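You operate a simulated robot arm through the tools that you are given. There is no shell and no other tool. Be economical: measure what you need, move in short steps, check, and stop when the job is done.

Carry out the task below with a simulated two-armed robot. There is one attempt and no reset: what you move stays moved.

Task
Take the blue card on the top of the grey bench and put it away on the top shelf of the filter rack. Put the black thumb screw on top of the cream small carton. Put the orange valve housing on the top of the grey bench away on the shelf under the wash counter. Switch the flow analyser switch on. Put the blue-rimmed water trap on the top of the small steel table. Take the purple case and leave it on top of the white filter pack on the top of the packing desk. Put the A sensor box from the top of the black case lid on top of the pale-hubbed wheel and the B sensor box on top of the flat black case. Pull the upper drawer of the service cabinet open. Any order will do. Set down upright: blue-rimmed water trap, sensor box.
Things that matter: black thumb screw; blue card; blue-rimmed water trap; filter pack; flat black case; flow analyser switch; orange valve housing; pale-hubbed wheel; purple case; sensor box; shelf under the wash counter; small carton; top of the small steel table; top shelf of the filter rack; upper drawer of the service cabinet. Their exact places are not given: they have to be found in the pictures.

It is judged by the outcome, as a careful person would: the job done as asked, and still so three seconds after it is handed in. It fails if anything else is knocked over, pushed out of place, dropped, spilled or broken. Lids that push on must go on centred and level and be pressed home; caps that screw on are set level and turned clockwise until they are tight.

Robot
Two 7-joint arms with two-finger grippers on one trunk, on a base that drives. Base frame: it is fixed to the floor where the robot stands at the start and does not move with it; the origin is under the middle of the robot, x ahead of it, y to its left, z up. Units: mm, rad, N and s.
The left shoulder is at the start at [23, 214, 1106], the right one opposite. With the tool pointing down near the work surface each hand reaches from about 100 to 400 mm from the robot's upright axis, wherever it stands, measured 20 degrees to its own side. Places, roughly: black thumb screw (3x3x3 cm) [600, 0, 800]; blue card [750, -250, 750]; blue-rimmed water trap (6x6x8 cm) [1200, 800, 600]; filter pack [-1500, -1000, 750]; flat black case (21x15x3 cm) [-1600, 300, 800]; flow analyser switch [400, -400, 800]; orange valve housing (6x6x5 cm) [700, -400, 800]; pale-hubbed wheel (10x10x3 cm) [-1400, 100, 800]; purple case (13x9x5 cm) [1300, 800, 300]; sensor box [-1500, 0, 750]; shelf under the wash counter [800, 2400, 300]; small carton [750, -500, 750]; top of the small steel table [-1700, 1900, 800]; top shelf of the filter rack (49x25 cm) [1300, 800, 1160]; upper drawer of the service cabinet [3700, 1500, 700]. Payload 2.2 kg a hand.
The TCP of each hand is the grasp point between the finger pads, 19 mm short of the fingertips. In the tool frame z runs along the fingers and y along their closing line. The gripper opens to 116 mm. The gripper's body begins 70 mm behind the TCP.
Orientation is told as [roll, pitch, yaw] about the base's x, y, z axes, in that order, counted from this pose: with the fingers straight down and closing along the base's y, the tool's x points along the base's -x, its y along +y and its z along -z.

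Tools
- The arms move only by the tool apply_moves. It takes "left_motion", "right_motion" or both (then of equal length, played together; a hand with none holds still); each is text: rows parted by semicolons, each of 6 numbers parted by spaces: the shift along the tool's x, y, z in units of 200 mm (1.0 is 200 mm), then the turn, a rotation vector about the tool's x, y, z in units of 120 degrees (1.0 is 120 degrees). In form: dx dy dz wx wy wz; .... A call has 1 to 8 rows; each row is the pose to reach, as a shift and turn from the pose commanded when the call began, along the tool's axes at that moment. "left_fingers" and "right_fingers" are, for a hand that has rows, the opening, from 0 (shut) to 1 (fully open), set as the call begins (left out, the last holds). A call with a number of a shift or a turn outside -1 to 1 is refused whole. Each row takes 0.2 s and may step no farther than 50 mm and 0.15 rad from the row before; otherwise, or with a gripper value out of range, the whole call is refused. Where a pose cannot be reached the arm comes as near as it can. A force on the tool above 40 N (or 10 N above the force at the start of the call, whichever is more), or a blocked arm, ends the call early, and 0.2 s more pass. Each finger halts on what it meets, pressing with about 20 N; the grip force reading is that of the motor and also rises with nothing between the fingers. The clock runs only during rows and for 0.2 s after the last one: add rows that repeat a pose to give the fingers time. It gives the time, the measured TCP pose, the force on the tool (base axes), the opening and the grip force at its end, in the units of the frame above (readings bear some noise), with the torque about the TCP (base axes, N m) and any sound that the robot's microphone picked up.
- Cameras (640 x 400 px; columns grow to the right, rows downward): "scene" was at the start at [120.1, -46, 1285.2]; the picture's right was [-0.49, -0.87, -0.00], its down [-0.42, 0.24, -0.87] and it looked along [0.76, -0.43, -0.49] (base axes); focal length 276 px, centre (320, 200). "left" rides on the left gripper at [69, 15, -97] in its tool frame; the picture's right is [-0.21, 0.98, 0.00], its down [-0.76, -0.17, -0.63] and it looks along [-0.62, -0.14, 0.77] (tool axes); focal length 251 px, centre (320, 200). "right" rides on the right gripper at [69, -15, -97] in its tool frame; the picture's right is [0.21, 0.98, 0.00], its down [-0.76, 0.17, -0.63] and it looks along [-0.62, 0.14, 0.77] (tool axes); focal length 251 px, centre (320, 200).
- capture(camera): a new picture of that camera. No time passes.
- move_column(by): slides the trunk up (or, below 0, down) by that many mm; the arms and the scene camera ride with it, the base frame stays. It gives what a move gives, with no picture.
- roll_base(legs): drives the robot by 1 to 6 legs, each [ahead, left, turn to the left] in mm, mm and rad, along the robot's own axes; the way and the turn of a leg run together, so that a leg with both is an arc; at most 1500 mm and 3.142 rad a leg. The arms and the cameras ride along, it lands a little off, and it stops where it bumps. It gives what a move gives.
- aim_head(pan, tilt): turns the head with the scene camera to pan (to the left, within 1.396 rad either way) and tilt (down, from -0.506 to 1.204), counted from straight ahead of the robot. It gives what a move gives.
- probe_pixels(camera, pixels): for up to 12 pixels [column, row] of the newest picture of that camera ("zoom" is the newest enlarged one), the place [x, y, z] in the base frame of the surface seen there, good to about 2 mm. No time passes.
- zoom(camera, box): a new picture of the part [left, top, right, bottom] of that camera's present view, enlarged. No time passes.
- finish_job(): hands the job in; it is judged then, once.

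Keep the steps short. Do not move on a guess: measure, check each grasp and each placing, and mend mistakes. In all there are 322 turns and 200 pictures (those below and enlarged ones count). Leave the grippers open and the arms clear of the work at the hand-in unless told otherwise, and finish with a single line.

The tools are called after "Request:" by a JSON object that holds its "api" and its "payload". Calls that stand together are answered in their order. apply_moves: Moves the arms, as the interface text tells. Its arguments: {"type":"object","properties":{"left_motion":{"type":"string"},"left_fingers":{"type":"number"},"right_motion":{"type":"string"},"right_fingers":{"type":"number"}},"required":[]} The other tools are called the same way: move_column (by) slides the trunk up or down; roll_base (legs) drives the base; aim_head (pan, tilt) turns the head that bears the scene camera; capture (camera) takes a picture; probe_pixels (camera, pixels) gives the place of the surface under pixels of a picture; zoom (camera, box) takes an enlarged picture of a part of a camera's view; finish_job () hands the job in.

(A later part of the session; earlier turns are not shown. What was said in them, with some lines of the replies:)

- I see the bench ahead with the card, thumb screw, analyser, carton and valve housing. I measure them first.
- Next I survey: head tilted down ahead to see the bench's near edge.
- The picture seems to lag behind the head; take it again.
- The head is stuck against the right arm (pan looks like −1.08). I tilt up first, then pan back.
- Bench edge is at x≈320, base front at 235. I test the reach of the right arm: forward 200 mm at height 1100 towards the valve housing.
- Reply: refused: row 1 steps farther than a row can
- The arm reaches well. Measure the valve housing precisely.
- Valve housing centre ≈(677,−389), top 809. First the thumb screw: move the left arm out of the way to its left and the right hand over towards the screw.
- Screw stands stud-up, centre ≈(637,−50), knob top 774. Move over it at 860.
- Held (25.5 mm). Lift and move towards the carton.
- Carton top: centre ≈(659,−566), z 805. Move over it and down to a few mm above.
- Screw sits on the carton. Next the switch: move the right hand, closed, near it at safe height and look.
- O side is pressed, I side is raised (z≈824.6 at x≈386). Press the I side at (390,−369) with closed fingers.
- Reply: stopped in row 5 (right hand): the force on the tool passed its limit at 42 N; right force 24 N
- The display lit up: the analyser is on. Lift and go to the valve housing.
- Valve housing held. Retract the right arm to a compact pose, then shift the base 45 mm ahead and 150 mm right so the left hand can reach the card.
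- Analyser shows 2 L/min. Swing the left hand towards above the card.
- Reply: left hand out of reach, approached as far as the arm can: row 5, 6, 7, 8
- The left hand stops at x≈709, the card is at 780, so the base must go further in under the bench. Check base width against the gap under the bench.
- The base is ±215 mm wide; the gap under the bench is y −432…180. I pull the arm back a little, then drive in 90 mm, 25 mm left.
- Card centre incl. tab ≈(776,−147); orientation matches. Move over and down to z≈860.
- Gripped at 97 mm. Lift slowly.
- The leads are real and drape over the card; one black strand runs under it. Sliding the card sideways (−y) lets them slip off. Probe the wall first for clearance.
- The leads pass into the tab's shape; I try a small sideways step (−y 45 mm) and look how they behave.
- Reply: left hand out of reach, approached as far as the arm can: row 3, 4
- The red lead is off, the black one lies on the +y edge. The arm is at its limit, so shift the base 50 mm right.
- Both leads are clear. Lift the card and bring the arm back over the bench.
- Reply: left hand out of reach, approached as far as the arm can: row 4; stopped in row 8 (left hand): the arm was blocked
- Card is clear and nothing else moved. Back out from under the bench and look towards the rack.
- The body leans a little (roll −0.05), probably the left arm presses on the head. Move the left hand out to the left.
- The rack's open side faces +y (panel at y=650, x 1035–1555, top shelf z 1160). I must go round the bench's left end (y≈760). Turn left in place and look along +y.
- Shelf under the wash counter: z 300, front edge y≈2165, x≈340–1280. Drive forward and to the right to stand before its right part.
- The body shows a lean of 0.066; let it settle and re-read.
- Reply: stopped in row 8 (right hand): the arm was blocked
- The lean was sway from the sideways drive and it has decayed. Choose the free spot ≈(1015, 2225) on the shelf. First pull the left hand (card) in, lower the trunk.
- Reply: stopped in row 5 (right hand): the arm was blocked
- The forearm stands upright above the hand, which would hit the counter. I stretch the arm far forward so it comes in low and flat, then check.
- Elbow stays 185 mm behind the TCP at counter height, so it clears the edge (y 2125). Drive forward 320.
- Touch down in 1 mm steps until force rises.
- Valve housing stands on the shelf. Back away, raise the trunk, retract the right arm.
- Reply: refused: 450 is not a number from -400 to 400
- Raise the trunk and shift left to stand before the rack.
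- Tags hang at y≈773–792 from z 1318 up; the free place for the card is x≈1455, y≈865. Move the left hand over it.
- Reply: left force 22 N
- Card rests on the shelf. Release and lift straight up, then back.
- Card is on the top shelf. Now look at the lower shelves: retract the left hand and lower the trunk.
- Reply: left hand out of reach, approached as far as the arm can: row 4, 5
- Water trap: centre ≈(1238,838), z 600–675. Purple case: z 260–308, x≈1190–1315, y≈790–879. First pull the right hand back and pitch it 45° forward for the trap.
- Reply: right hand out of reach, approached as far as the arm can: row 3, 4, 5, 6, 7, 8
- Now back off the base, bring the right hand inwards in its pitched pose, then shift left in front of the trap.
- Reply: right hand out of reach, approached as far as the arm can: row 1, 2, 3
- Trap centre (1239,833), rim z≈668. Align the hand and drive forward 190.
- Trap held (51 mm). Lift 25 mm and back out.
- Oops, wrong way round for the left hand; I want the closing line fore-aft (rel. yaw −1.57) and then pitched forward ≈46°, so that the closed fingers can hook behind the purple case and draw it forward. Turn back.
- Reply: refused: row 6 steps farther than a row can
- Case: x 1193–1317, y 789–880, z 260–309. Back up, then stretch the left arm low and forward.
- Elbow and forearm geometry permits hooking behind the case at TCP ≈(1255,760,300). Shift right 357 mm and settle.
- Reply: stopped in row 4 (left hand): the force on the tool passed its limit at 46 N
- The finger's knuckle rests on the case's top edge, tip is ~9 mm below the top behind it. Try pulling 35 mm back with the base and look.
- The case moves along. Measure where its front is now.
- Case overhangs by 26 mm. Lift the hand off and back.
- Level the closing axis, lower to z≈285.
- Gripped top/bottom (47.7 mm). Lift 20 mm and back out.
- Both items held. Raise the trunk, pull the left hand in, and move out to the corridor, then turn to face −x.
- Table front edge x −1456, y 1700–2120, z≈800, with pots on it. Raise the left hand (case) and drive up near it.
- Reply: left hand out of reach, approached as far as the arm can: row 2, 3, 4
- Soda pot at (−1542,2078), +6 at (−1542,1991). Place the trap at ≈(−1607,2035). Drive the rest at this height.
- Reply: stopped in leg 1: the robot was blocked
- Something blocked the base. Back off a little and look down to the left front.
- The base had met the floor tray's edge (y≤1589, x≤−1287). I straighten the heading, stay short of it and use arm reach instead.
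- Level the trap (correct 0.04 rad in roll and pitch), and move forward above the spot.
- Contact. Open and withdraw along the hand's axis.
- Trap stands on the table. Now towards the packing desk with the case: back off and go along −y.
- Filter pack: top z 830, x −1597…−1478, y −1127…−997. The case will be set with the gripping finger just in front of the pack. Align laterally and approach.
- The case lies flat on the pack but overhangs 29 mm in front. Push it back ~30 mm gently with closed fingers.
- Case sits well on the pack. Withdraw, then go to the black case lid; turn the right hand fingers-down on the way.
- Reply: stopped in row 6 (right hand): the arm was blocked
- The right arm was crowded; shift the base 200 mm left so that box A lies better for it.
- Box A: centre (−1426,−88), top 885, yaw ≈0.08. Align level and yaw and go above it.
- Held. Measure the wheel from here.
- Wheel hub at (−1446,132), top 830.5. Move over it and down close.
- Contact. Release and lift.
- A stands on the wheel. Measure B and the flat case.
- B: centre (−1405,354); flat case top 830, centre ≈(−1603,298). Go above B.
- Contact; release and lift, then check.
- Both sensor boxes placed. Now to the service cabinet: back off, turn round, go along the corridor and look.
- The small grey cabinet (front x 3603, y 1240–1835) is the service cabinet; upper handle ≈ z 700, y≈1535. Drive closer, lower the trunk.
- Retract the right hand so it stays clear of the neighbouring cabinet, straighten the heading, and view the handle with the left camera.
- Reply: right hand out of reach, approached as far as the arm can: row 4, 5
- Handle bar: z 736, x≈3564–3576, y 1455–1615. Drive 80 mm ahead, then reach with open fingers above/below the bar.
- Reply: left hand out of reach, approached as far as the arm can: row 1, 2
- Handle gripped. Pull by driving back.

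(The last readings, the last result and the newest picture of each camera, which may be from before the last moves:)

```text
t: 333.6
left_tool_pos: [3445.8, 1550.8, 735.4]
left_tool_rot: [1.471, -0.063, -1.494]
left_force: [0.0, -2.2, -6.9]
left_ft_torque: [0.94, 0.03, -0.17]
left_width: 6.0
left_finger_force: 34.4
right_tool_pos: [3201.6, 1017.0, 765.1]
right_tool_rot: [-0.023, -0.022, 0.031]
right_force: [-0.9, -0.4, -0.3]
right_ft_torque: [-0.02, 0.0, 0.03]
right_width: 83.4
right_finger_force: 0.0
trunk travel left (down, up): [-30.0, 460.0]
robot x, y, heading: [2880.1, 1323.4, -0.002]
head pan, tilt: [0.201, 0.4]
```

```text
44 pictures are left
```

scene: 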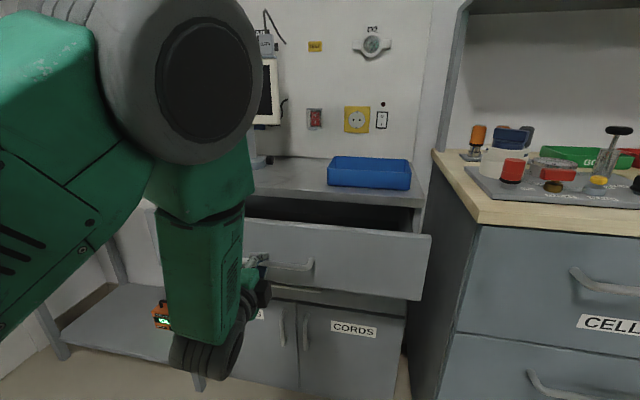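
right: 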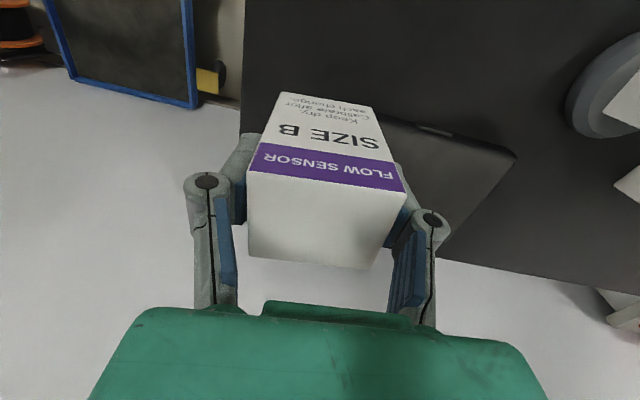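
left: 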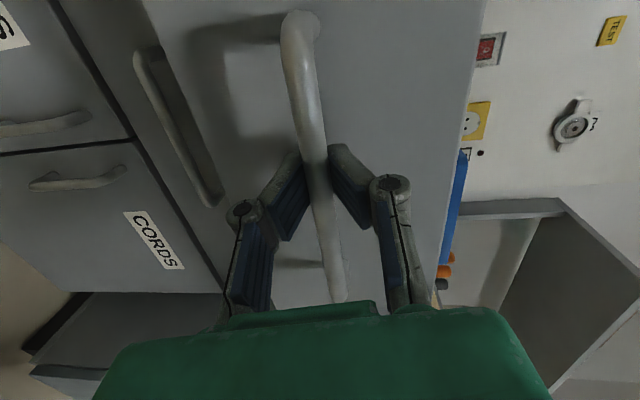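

The drawer comes out. Pull another 120 mm.

Request:
{"api": "roll_base", "payload": {"legs": [[-120, 0, 0]]}}

Request:
{"api": "capture", "payload": {"camera": "scene"}}

```text
t: 334.9
left_tool_pos: [3325.1, 1550.9, 736.4]
left_tool_rot: [1.469, -0.066, -1.49]
left_force: [-0.5, -15.6, -13.8]
left_ft_torque: [0.95, 0.05, 0.0]
left_width: 6.0
left_finger_force: 33.9
right_tool_pos: [3080.4, 1016.2, 765.8]
right_tool_rot: [-0.023, -0.023, 0.028]
right_force: [-0.1, -0.1, 0.0]
right_ft_torque: [-0.04, -0.01, 0.01]
right_width: 83.6
right_finger_force: 0.1
trunk travel left (down, up): [-30.0, 460.0]
robot x, y, heading: [2756.6, 1325.1, -0.002]
head pan, tilt: [0.201, 0.4]
```

```text
43 pictures are left
```

scene: 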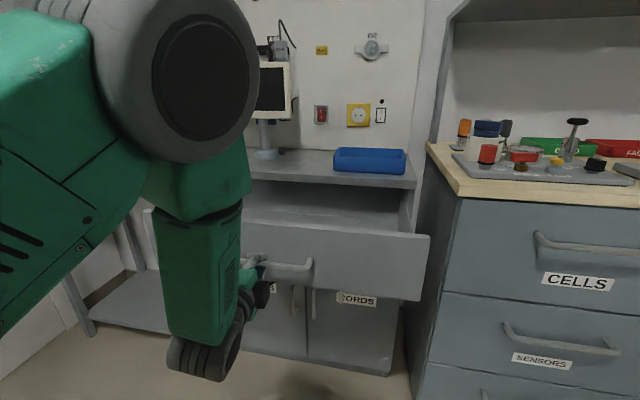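

Request:
{"api": "roll_base", "payload": {"legs": [[-60, 0, 0]]}}

Request:
{"api": "zoom", "payload": {"camera": "scene", "box": [230, 100, 450, 320]}}

Request:
{"api": "probe_pixels", "payload": {"camera": "zoom", "pixels": [[330, 270], [480, 330], [300, 180]]}}

```text
t: 335.7
left_tool_pos: [3293.6, 1552.1, 734.7]
left_tool_rot: [1.468, -0.074, -1.497]
left_force: [28.8, -8.8, -10.8]
left_ft_torque: [0.97, -0.03, 0.9]
left_width: 10.2
left_finger_force: 37.4
right_tool_pos: [3041.5, 1016.6, 764.1]
right_tool_rot: [-0.028, -0.007, 0.025]
right_force: [-0.2, -0.4, -0.3]
right_ft_torque: [-0.02, -0.06, 0.0]
right_width: 83.7
right_finger_force: 0.0
trunk travel left (down, up): [-30.0, 460.0]
robot x, y, heading: [2732.4, 1323.4, -0.002]
head pan, tilt: [0.201, 0.4]
stopped in leg 1: the force on the tool passed its limit at 135 N (the readings are from after the stop); the commanded pose is now the measured one
```

```text
1.82 times, centred on (340, 210) of scene
```

zoom: 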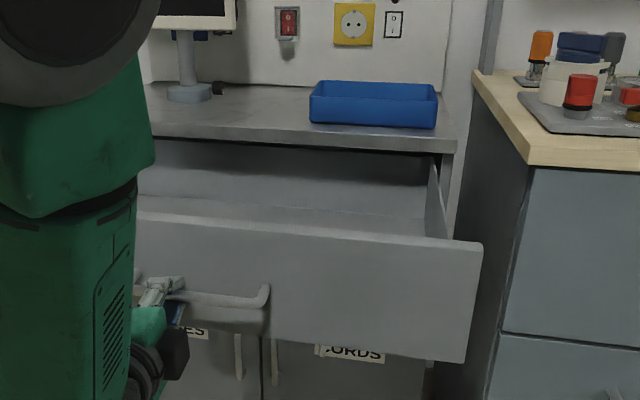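

```text
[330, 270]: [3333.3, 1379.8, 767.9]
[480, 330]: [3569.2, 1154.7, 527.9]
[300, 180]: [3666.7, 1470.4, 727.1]
```

The drawer is fully open (stop at 270 mm). Release the handle and back the hand away.

Request:
{"api": "apply_moves", "payload": {"left_motion": "0 0 0 0 0 0; 0 0 0 0 0 0; 0 0 0 0 0 0", "left_fingers": 0.6}}

Request:
{"api": "roll_base", "payload": {"legs": [[-250, 0, 0]]}}

Request:
{"api": "aim_head", "payload": {"pan": 0.1, "tilt": 0.45}}

Request:
{"api": "capture", "payload": {"camera": "scene"}}

```text
t: 336.5
left_tool_pos: [3289.0, 1553.8, 739.6]
left_tool_rot: [1.471, -0.076, -1.491]
left_force: [0.1, -0.8, 0.6]
left_ft_torque: [-0.03, -0.04, 0.01]
left_width: 69.7
left_finger_force: 0.0
right_tool_pos: [3038.5, 1017.3, 765.8]
right_tool_rot: [-0.029, -0.016, 0.026]
right_force: [-0.1, 0.6, -0.1]
right_ft_torque: [0.0, 0.01, 0.02]
right_width: 83.5
right_finger_force: 0.0
trunk travel left (down, up): [-30.0, 460.0]
robot x, y, heading: [2729.9, 1324.2, -0.002]
head pan, tilt: [0.201, 0.4]
```

```text
t: 338.4
left_tool_pos: [3040.2, 1554.8, 739.0]
left_tool_rot: [1.471, -0.074, -1.49]
left_force: [0.4, 0.4, 0.0]
left_ft_torque: [0.0, 0.04, -0.03]
left_width: 69.5
left_finger_force: 0.1
right_tool_pos: [2791.5, 1019.1, 766.6]
right_tool_rot: [-0.028, -0.018, 0.025]
right_force: [-0.7, 0.3, -0.3]
right_ft_torque: [-0.01, -0.02, 0.01]
right_width: 83.3
right_finger_force: 0.2
trunk travel left (down, up): [-30.0, 460.0]
robot x, y, heading: [2480.9, 1316.8, -0.0]
head pan, tilt: [0.201, 0.4]
```

```text
t: 339.0
left_tool_pos: [3039.9, 1554.5, 739.0]
left_tool_rot: [1.472, -0.076, -1.491]
left_force: [-0.2, -0.5, 0.2]
left_ft_torque: [-0.02, -0.02, -0.02]
left_width: 69.8
left_finger_force: 0.0
right_tool_pos: [2791.3, 1018.7, 765.3]
right_tool_rot: [-0.028, -0.012, 0.025]
right_force: [-0.6, -0.2, 0.4]
right_ft_torque: [0.04, 0.02, 0.01]
right_width: 83.8
right_finger_force: 0.0
trunk travel left (down, up): [-30.0, 460.0]
robot x, y, heading: [2483.1, 1321.7, -0.002]
head pan, tilt: [0.099, 0.45]
```

```text
41 pictures are left
```

scene: 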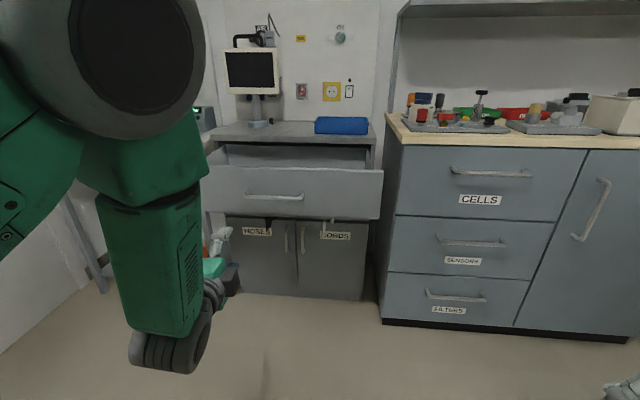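

All eight items were placed and checked in the pictures, and the arms are clear with both grippers open. On the way, the base bumped the floor tray by the steel table. It looks to be where it was, within about 10 mm.

Request:
{"api": "finish_job", "payload": {}}

```text
The job is handed in.
```

All the tasks are done and the job is handed in; the base did bump the floor tray beside the small steel table once, but it appears unmoved to within about 10 mm.
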